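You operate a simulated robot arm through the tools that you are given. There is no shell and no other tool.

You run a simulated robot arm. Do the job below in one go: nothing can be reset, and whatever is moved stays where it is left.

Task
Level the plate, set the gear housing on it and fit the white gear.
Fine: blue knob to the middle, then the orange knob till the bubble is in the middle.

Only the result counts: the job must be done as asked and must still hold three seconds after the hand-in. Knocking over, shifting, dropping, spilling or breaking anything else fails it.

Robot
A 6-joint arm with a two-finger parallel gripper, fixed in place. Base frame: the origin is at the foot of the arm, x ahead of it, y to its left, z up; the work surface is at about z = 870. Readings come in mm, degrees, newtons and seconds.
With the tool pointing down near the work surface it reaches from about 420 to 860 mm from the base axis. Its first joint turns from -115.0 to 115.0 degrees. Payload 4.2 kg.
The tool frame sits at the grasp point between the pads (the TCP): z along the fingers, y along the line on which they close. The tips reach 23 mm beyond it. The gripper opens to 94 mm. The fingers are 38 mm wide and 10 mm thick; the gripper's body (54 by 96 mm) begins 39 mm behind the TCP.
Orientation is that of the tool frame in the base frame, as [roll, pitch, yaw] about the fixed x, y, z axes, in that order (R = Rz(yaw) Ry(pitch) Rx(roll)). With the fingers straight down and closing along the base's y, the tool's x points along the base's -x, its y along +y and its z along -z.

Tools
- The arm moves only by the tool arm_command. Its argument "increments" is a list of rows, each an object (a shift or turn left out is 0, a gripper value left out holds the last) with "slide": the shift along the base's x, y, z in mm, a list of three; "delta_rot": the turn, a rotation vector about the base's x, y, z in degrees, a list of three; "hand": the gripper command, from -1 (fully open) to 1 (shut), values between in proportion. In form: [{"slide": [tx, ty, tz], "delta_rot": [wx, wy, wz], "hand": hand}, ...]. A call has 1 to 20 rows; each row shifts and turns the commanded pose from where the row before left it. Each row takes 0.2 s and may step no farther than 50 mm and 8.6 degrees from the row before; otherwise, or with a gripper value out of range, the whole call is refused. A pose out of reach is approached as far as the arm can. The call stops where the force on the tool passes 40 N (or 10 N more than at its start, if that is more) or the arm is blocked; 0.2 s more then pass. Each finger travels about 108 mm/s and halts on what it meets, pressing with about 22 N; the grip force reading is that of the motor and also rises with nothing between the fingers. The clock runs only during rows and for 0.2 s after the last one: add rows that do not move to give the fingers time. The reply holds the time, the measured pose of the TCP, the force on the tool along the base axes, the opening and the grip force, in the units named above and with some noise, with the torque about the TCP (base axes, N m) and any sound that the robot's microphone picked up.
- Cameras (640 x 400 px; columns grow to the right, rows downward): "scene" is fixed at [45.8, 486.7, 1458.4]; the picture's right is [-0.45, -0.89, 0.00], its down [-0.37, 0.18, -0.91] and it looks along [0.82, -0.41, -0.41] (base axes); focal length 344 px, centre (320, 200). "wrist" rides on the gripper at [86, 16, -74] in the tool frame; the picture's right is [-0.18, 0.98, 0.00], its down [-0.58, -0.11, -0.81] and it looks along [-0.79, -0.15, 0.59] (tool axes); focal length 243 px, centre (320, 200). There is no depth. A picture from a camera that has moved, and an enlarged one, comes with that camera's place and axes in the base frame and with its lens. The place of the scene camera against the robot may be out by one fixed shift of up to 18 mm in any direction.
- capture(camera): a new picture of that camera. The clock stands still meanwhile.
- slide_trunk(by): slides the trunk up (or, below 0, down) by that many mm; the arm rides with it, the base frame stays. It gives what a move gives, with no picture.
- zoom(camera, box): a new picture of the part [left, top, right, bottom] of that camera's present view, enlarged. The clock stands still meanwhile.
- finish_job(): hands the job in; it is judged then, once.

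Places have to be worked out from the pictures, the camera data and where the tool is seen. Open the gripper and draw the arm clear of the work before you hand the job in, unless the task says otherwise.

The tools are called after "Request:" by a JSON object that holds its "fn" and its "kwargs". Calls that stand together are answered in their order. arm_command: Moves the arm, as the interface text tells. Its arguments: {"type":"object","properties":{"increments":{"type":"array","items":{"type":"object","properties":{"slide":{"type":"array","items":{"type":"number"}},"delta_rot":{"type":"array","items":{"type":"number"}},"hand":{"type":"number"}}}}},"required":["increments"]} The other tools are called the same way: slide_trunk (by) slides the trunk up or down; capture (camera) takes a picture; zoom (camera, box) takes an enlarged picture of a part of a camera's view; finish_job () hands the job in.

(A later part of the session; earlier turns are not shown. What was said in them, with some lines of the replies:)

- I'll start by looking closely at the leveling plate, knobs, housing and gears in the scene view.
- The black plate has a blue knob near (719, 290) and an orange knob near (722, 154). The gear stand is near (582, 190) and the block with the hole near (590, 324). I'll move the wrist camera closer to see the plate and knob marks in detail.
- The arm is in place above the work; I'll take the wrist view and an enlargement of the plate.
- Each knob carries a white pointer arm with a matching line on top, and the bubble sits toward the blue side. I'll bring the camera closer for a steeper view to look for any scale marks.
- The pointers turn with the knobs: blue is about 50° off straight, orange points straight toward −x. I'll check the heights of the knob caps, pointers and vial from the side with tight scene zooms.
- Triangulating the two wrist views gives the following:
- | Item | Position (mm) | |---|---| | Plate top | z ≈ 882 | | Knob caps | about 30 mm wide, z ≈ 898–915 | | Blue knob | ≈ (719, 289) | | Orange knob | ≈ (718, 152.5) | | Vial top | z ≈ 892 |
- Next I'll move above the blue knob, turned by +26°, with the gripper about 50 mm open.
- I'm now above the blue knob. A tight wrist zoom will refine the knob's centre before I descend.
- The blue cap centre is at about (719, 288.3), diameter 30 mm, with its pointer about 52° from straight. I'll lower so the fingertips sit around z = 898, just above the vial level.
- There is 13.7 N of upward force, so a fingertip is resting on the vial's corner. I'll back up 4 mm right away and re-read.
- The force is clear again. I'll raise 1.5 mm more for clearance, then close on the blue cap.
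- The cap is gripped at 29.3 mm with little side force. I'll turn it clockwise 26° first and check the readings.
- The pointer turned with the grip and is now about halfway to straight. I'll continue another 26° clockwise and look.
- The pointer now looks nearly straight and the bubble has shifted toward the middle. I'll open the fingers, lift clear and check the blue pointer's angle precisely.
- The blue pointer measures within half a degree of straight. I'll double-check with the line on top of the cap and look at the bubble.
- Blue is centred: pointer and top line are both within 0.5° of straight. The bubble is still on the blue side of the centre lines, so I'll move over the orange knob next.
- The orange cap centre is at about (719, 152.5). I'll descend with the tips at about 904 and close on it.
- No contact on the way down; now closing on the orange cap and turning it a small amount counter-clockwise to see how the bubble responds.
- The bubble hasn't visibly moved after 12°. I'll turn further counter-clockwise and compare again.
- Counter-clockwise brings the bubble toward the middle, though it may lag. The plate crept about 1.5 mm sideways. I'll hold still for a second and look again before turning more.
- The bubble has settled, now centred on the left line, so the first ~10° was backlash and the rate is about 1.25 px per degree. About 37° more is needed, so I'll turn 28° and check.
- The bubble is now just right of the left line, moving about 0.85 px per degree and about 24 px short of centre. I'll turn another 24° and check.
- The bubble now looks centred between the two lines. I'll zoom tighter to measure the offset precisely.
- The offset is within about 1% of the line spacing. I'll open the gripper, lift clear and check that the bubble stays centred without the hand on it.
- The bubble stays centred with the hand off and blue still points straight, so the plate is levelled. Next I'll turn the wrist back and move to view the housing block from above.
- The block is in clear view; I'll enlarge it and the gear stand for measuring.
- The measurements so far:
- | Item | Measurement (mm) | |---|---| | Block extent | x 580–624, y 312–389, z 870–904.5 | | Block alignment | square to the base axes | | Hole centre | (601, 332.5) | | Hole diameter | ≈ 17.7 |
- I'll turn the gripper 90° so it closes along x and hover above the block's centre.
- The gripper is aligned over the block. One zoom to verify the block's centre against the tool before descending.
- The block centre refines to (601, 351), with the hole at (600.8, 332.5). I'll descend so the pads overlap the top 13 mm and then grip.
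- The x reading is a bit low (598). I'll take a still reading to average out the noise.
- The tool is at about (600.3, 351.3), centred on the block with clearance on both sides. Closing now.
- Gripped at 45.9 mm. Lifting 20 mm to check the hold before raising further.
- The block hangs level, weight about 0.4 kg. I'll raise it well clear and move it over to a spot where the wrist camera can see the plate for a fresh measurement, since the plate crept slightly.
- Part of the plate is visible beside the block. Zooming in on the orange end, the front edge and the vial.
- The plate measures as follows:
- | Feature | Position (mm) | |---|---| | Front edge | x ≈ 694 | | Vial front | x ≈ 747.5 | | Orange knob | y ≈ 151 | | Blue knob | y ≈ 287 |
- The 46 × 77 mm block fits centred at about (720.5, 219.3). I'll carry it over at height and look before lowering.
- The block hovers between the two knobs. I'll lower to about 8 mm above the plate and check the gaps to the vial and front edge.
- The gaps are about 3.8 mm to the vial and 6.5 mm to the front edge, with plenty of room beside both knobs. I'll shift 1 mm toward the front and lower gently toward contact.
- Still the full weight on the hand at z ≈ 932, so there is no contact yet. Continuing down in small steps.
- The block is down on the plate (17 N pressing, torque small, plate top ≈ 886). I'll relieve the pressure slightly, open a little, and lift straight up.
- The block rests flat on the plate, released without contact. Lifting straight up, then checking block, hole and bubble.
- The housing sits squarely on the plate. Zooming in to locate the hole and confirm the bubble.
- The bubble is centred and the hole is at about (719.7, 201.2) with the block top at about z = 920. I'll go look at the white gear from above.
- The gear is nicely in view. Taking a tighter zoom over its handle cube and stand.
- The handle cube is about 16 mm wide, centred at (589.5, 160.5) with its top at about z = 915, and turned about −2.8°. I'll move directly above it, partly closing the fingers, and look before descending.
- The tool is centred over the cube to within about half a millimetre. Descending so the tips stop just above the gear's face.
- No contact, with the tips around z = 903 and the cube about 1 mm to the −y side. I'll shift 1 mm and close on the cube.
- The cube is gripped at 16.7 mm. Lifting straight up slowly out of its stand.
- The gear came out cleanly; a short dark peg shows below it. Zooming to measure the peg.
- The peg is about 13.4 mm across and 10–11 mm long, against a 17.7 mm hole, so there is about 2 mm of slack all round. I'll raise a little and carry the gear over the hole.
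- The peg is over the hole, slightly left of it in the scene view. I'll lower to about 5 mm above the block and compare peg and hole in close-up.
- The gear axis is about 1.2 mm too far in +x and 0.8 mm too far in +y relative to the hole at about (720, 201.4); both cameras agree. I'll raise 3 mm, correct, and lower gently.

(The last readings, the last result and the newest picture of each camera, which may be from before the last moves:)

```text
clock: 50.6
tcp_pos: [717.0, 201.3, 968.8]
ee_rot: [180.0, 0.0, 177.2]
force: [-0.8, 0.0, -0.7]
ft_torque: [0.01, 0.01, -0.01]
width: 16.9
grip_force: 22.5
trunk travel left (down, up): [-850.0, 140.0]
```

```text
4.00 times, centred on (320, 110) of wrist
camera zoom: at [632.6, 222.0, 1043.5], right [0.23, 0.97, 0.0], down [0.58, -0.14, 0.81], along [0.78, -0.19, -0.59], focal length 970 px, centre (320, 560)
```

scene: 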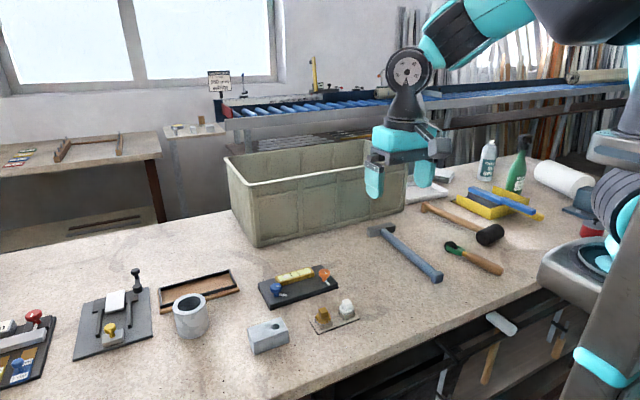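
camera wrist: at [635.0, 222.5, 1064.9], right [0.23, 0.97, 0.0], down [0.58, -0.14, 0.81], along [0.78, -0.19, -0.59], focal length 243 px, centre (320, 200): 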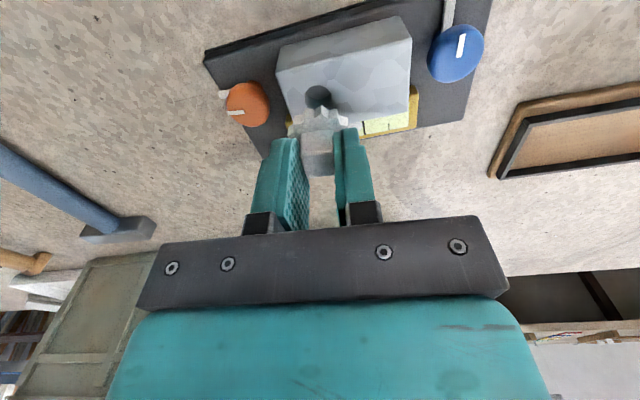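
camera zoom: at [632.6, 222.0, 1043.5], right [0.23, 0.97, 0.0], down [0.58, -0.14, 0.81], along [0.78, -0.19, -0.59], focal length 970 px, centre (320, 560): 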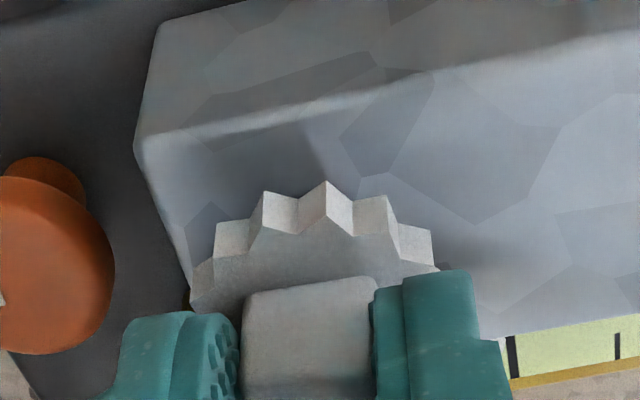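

Sideways the peg now looks centred in the hole. I'll zoom further to check the fore-aft alignment before going down.

Request:
{"fn": "zoom", "kwargs": {"camera": "scene", "box": [302, 270, 318, 280]}}

Request:
{"fn": "arm_command", "kwargs": {"increments": [{"slide": [0, 0, 0]}]}}

```text
16.00 times, centred on (310, 275) of scene
camera zoom: at [45.8, 486.7, 1458.4], right [-0.45, -0.89, 0.0], down [-0.37, 0.18, -0.91], along [0.82, -0.41, -0.41], focal length 5504 px, centre (480, -1000)
```

zoom: 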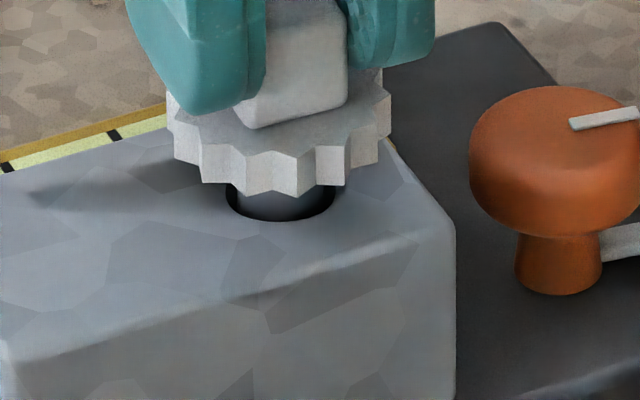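

```text
clock: 51.0
tcp_pos: [718.3, 201.6, 967.9]
ee_rot: [179.9, 0.1, 177.2]
force: [-0.4, 0.8, -1.1]
ft_torque: [0.02, -0.04, 0.01]
width: 17.1
grip_force: 22.8
trunk travel left (down, up): [-850.0, 140.0]
```

The peg tip appears to be inside the hole rim with no contact force. I'll nudge +0.6 mm in x for fore-aft centring and lower 4 mm.

Request:
{"fn": "arm_command", "kwargs": {"increments": [{"slide": [0.6, 0, 0]}, {"slide": [0, 0, -2]}, {"slide": [0, 0, -2]}, {"slide": [0, 0, 0]}]}}

Request:
{"fn": "zoom", "kwargs": {"camera": "scene", "box": [292, 258, 332, 283]}}

```text
clock: 52.0
tcp_pos: [719.6, 200.7, 965.3]
ee_rot: [180.0, 0.0, 177.2]
force: [0.1, 0.6, -1.3]
ft_torque: [0.03, 0.0, -0.04]
width: 17.1
grip_force: 22.6
trunk travel left (down, up): [-850.0, 140.0]
```

```text
16.00 times, centred on (312, 270) of scene
camera zoom: at [45.8, 486.7, 1458.4], right [-0.45, -0.89, 0.0], down [-0.37, 0.18, -0.91], along [0.82, -0.41, -0.41], focal length 5504 px, centre (448, -928)
```

zoom: 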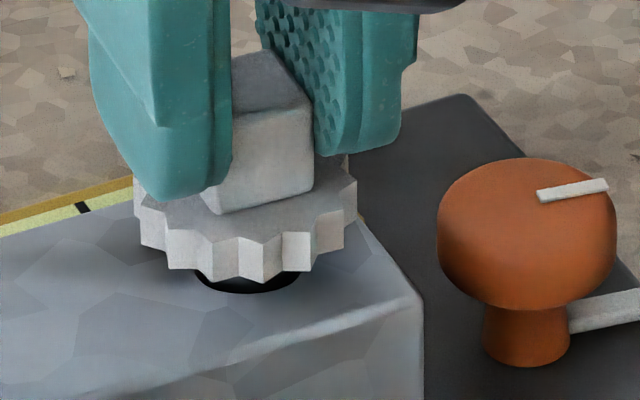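

The gear is going in freely, with about 9 mm left until it seats. Continuing down in small steps.

Request:
{"fn": "arm_command", "kwargs": {"increments": [{"slide": [0, 0, -2]}, {"slide": [0, 0, -2]}, {"slide": [0, 0, -2]}, {"slide": [0, 0, 0]}]}}

Request:
{"fn": "zoom", "kwargs": {"camera": "scene", "box": [292, 258, 332, 283]}}

```text
clock: 53.0
tcp_pos: [719.2, 200.3, 959.0]
ee_rot: [-180.0, 0.0, 177.1]
force: [-0.8, -0.2, -0.3]
ft_torque: [-0.02, -0.01, 0.02]
width: 16.9
grip_force: 22.0
trunk travel left (down, up): [-850.0, 140.0]
```

```text
16.00 times, centred on (312, 270) of scene
camera zoom: at [45.8, 486.7, 1458.4], right [-0.45, -0.89, 0.0], down [-0.37, 0.18, -0.91], along [0.82, -0.41, -0.41], focal length 5504 px, centre (448, -928)
```

zoom: 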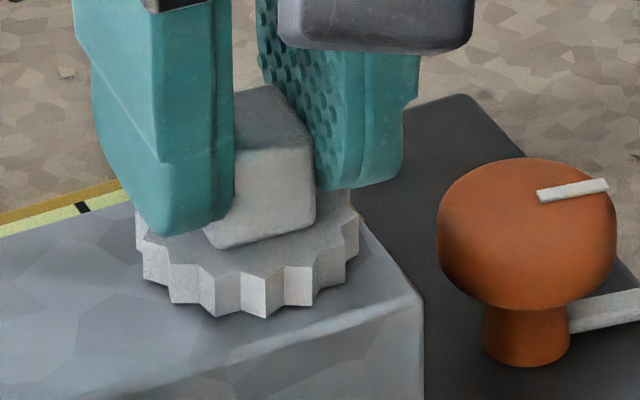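

The gear is nearly down with no resistance. I'll lower about 1.5 mm, then in finer steps until it touches.

Request:
{"fn": "arm_command", "kwargs": {"increments": [{"slide": [0, 0, -1.5]}, {"slide": [0, 0, 0]}]}}

Request:
{"fn": "arm_command", "kwargs": {"increments": [{"slide": [0, 0, -1]}, {"slide": [0, 0, 0]}]}}

```text
clock: 53.6
tcp_pos: [719.2, 200.4, 958.1]
ee_rot: [179.9, 0.1, 177.2]
force: [-1.4, -1.4, 10.7]
ft_torque: [-0.04, 0.22, -0.01]
width: 16.9
grip_force: 22.1
trunk travel left (down, up): [-850.0, 140.0]
```

```text
clock: 54.2
tcp_pos: [718.3, 199.8, 957.1]
ee_rot: [179.8, 0.1, 177.2]
force: [-0.7, -2.9, 17.9]
ft_torque: [-0.09, 0.13, -0.01]
width: 17.0
grip_force: 22.0
trunk travel left (down, up): [-850.0, 140.0]
```

Firm contact at z ≈ 957.5, which matches the expected seated height. Checking visually before releasing.

Request:
{"fn": "zoom", "kwargs": {"camera": "scene", "box": [292, 258, 332, 283]}}

Request:
{"fn": "zoom", "kwargs": {"camera": "wrist", "box": [260, 60, 380, 160]}}

```text
16.00 times, centred on (312, 270) of scene
camera zoom: at [45.8, 486.7, 1458.4], right [-0.45, -0.89, 0.0], down [-0.37, 0.18, -0.91], along [0.82, -0.41, -0.41], focal length 5504 px, centre (448, -928)
```

zoom: 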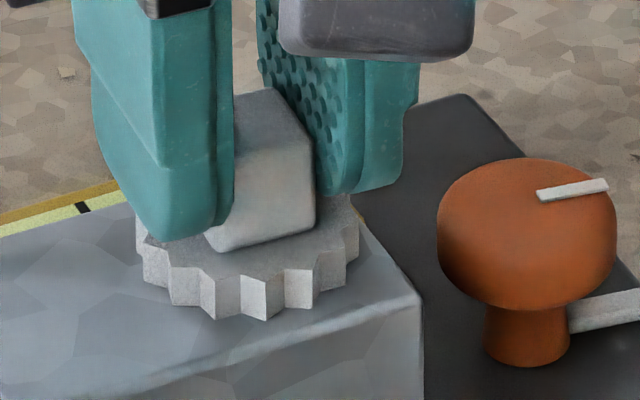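

```text
4.00 times, centred on (320, 110) of wrist
camera zoom: at [633.6, 221.5, 1032.1], right [0.23, 0.97, 0.0], down [0.57, -0.14, 0.81], along [0.79, -0.19, -0.59], focal length 970 px, centre (320, 560)
```

zoom: 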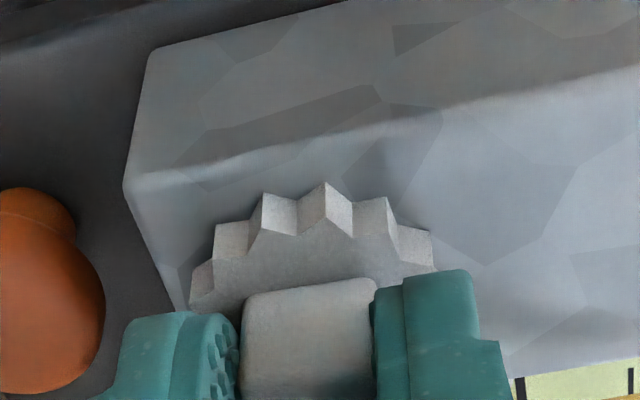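

The gear's underside is flush on the housing with no visible gap. I'll ease the pressure slightly and open the fingers.

Request:
{"fn": "arm_command", "kwargs": {"increments": [{"slide": [0, 0, 1]}, {"slide": [0, 0, 0], "hand": 0.2}, {"slide": [0, 0, 0]}, {"slide": [0, 0, 0]}]}}

Request:
{"fn": "zoom", "kwargs": {"camera": "scene", "box": [292, 258, 332, 283]}}

```text
clock: 55.2
tcp_pos: [717.6, 201.3, 956.5]
ee_rot: [-180.0, 0.0, 177.3]
force: [-0.1, -0.3, 0.3]
ft_torque: [-0.02, -0.05, 0.01]
width: 37.8
grip_force: 0.0
trunk travel left (down, up): [-850.0, 140.0]
```

```text
16.00 times, centred on (312, 270) of scene
camera zoom: at [45.8, 486.7, 1458.4], right [-0.45, -0.89, 0.0], down [-0.37, 0.18, -0.91], along [0.82, -0.41, -0.41], focal length 5504 px, centre (448, -928)
```

zoom: 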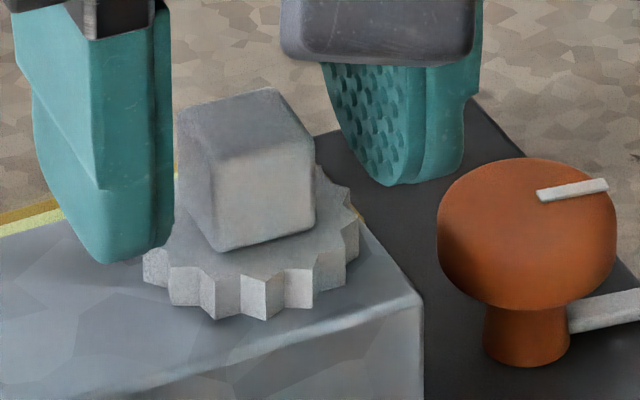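

The gear is released and sits flat. Lifting straight up and away, then checking everything once more.

Request:
{"fn": "arm_command", "kwargs": {"increments": [{"slide": [0, 0, 10]}, {"slide": [0, 0, 20]}, {"slide": [0, 0, 40]}, {"slide": [0, 0, 40]}, {"slide": [-40, 0, 10]}, {"slide": [-40, 0, 0]}, {"slide": [-30, 0, 0]}, {"slide": [0, 0, 0], "hand": -1}, {"slide": [0, 0, 0]}, {"slide": [0, 0, 0]}]}}

Request:
{"fn": "capture", "kwargs": {"camera": "scene"}}

Request:
{"fn": "zoom", "kwargs": {"camera": "scene", "box": [250, 240, 346, 310]}}

Request:
{"fn": "capture", "kwargs": {"camera": "wrist"}}

Request:
{"fn": "zoom", "kwargs": {"camera": "wrist", "box": [250, 60, 420, 170]}}

```text
clock: 57.4
tcp_pos: [608.4, 201.7, 1077.7]
ee_rot: [180.0, 0.0, 177.2]
force: [0.2, -0.3, 1.0]
ft_torque: [-0.02, -0.01, -0.01]
width: 94.2
grip_force: 0.0
trunk travel left (down, up): [-850.0, 140.0]
```

```text
taken
```

scene: 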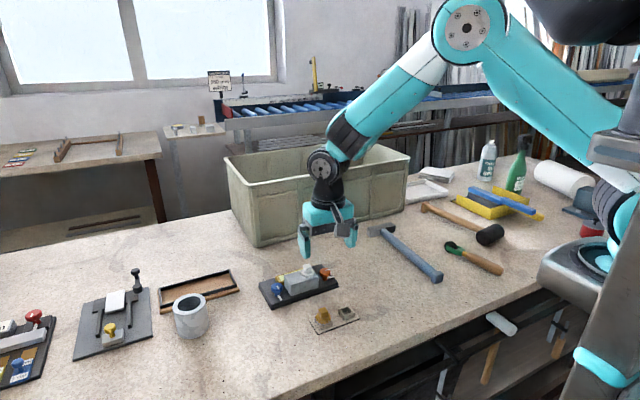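

```text
5.71 times, centred on (298, 275) of scene
camera zoom: at [45.8, 486.7, 1458.4], right [-0.45, -0.89, 0.0], down [-0.37, 0.18, -0.91], along [0.82, -0.41, -0.41], focal length 1966 px, centre (446, -229)
```

zoom: 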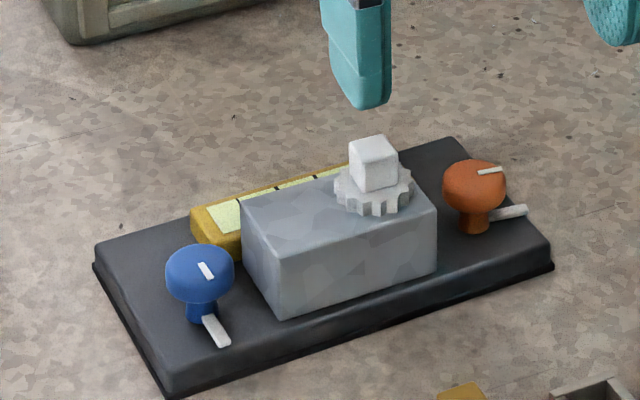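

```text
taken
camera wrist: at [523.2, 222.0, 1150.6], right [0.23, 0.97, 0.0], down [0.58, -0.14, 0.81], along [0.78, -0.19, -0.59], focal length 243 px, centre (320, 200)
```

wrist: 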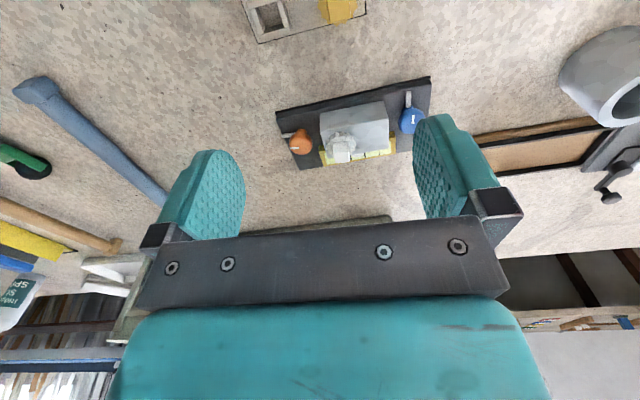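

```text
3.64 times, centred on (335, 115) of wrist
camera zoom: at [523.2, 222.0, 1150.6], right [0.23, 0.97, 0.0], down [0.58, -0.14, 0.81], along [0.78, -0.19, -0.59], focal length 882 px, centre (266, 509)
```

zoom: 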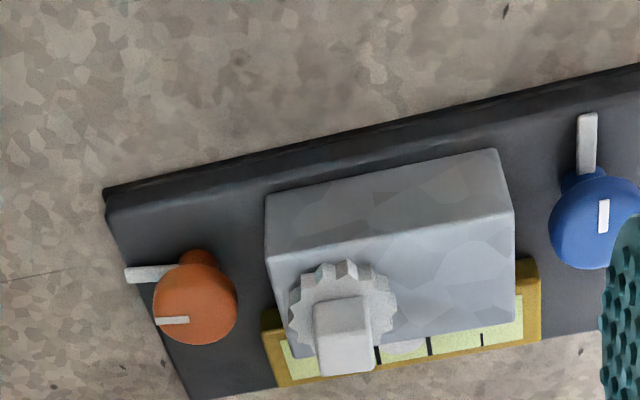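

The housing, gear and knobs all look right. One last check of the bubble and blue pointer from above, since the housing partly hides the vial here.

Request:
{"fn": "arm_command", "kwargs": {"increments": [{"slide": [37, 4, 0]}, {"slide": [37, 4, 0]}, {"slide": [37, 4, 0]}, {"slide": [37, 4, 0]}, {"slide": [0, 0, 0]}, {"slide": [0, 0, 0]}]}}

Request:
{"fn": "capture", "kwargs": {"camera": "wrist"}}

Request:
{"fn": "zoom", "kwargs": {"camera": "wrist", "box": [220, 0, 420, 110]}}

```text
clock: 58.8
tcp_pos: [757.7, 216.2, 1077.2]
ee_rot: [-179.9, 0.0, 177.4]
force: [0.1, -0.9, 0.6]
ft_torque: [0.02, 0.02, 0.02]
width: 94.0
grip_force: 0.1
trunk travel left (down, up): [-850.0, 140.0]
```

```text
taken
camera wrist: at [672.8, 238.3, 1152.1], right [0.23, 0.97, 0.0], down [0.58, -0.14, 0.81], along [0.78, -0.19, -0.59], focal length 243 px, centre (320, 200)
```

wrist: 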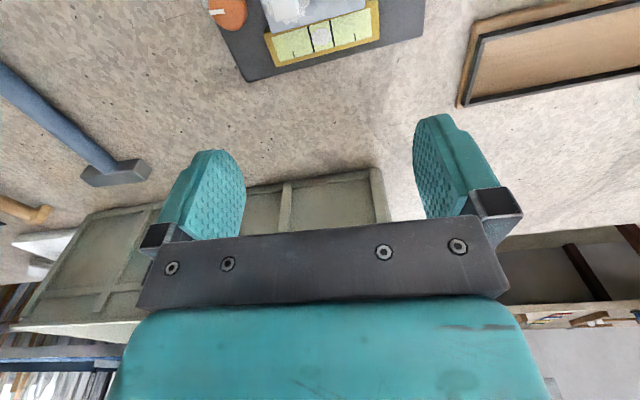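

```text
3.20 times, centred on (320, 55) of wrist
camera zoom: at [672.8, 238.3, 1152.1], right [0.23, 0.97, 0.0], down [0.58, -0.14, 0.81], along [0.78, -0.19, -0.59], focal length 776 px, centre (320, 664)
```

zoom: 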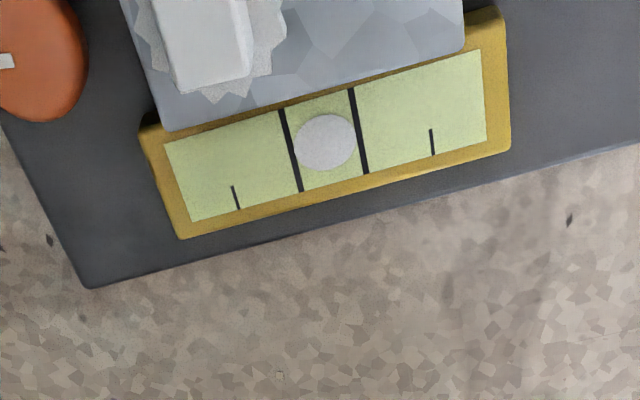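

The bubble sits exactly between the lines, the blue pointer is straight, and the housing and gear are in place. I'll draw the arm up and back, clear of the work.

Request:
{"fn": "arm_command", "kwargs": {"increments": [{"slide": [-10, -3, 40]}, {"slide": [-30, -10, 35]}, {"slide": [-40, -12, 25]}, {"slide": [-40, -12, 25]}, {"slide": [-40, -12, 25]}, {"slide": [-40, -12, 10]}, {"slide": [-40, -12, 0]}, {"slide": [-30, -12, 0]}, {"slide": [0, 0, 0]}, {"slide": [0, 0, 0]}]}}

Request:
{"fn": "capture", "kwargs": {"camera": "scene"}}

Request:
{"fn": "zoom", "kwargs": {"camera": "scene", "box": [250, 240, 370, 340]}}

```text
clock: 61.0
tcp_pos: [485.9, 131.1, 1238.2]
ee_rot: [180.0, 0.0, 177.2]
force: [-0.8, 0.6, 0.2]
ft_torque: [0.0, 0.05, 0.02]
width: 94.3
grip_force: 0.0
trunk travel left (down, up): [-850.0, 140.0]
```

```text
taken
```

scene: 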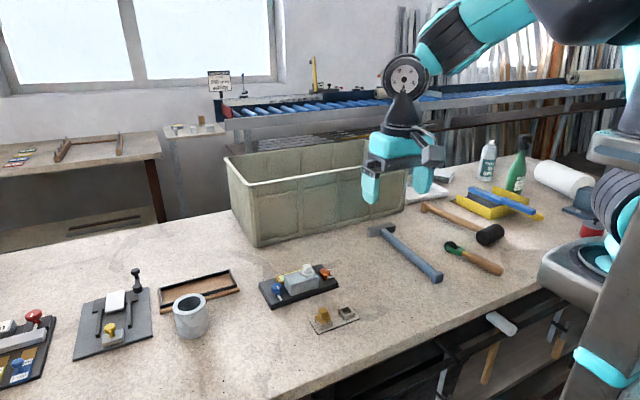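

```text
4.00 times, centred on (310, 290) of scene
camera zoom: at [45.8, 486.7, 1458.4], right [-0.45, -0.89, 0.0], down [-0.37, 0.18, -0.91], along [0.82, -0.41, -0.41], focal length 1376 px, centre (360, -160)
```

zoom: 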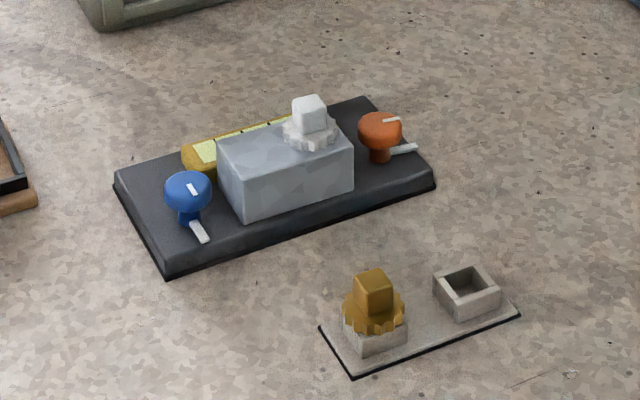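

The arm is clear with the gripper open. The plate is level, the housing sits on it and the white gear is fitted; the rest of the bench looks unchanged. Handing in.

Request:
{"fn": "finish_job", "kwargs": {}}

```text
The job is handed in.
```

The job is done and handed in: the plate is level, the gear housing is on it, and the white gear is fitted in the housing.

- **Blue knob:** I turned it about 52° so its pointer sits straight, within about 1°. The knob has no scale, so I took "straight" as the middle and did not check it against the end stops.
- **Orange knob:** I turned it about 82° until the bubble sat between the two centre lines. The bubble was still centred when I checked after fitting the housing and gear.
- **Housing:** The block with the hole stands flat between the two knobs, just in front of the vial.
- **White gear:** Its peg went into the hole without catching, and the gear sits flush on the housing.

**Contact and movement:**
- While I lowered onto the blue knob, a fingertip pressed the vial's corner with about 14 N. I backed off at once and saw no damage.
- The plate crept about 1.5 mm sideways while I turned the orange knob.

Nothing else on the bench appears to have moved. The gripper is open and the arm is drawn back clear of the work.
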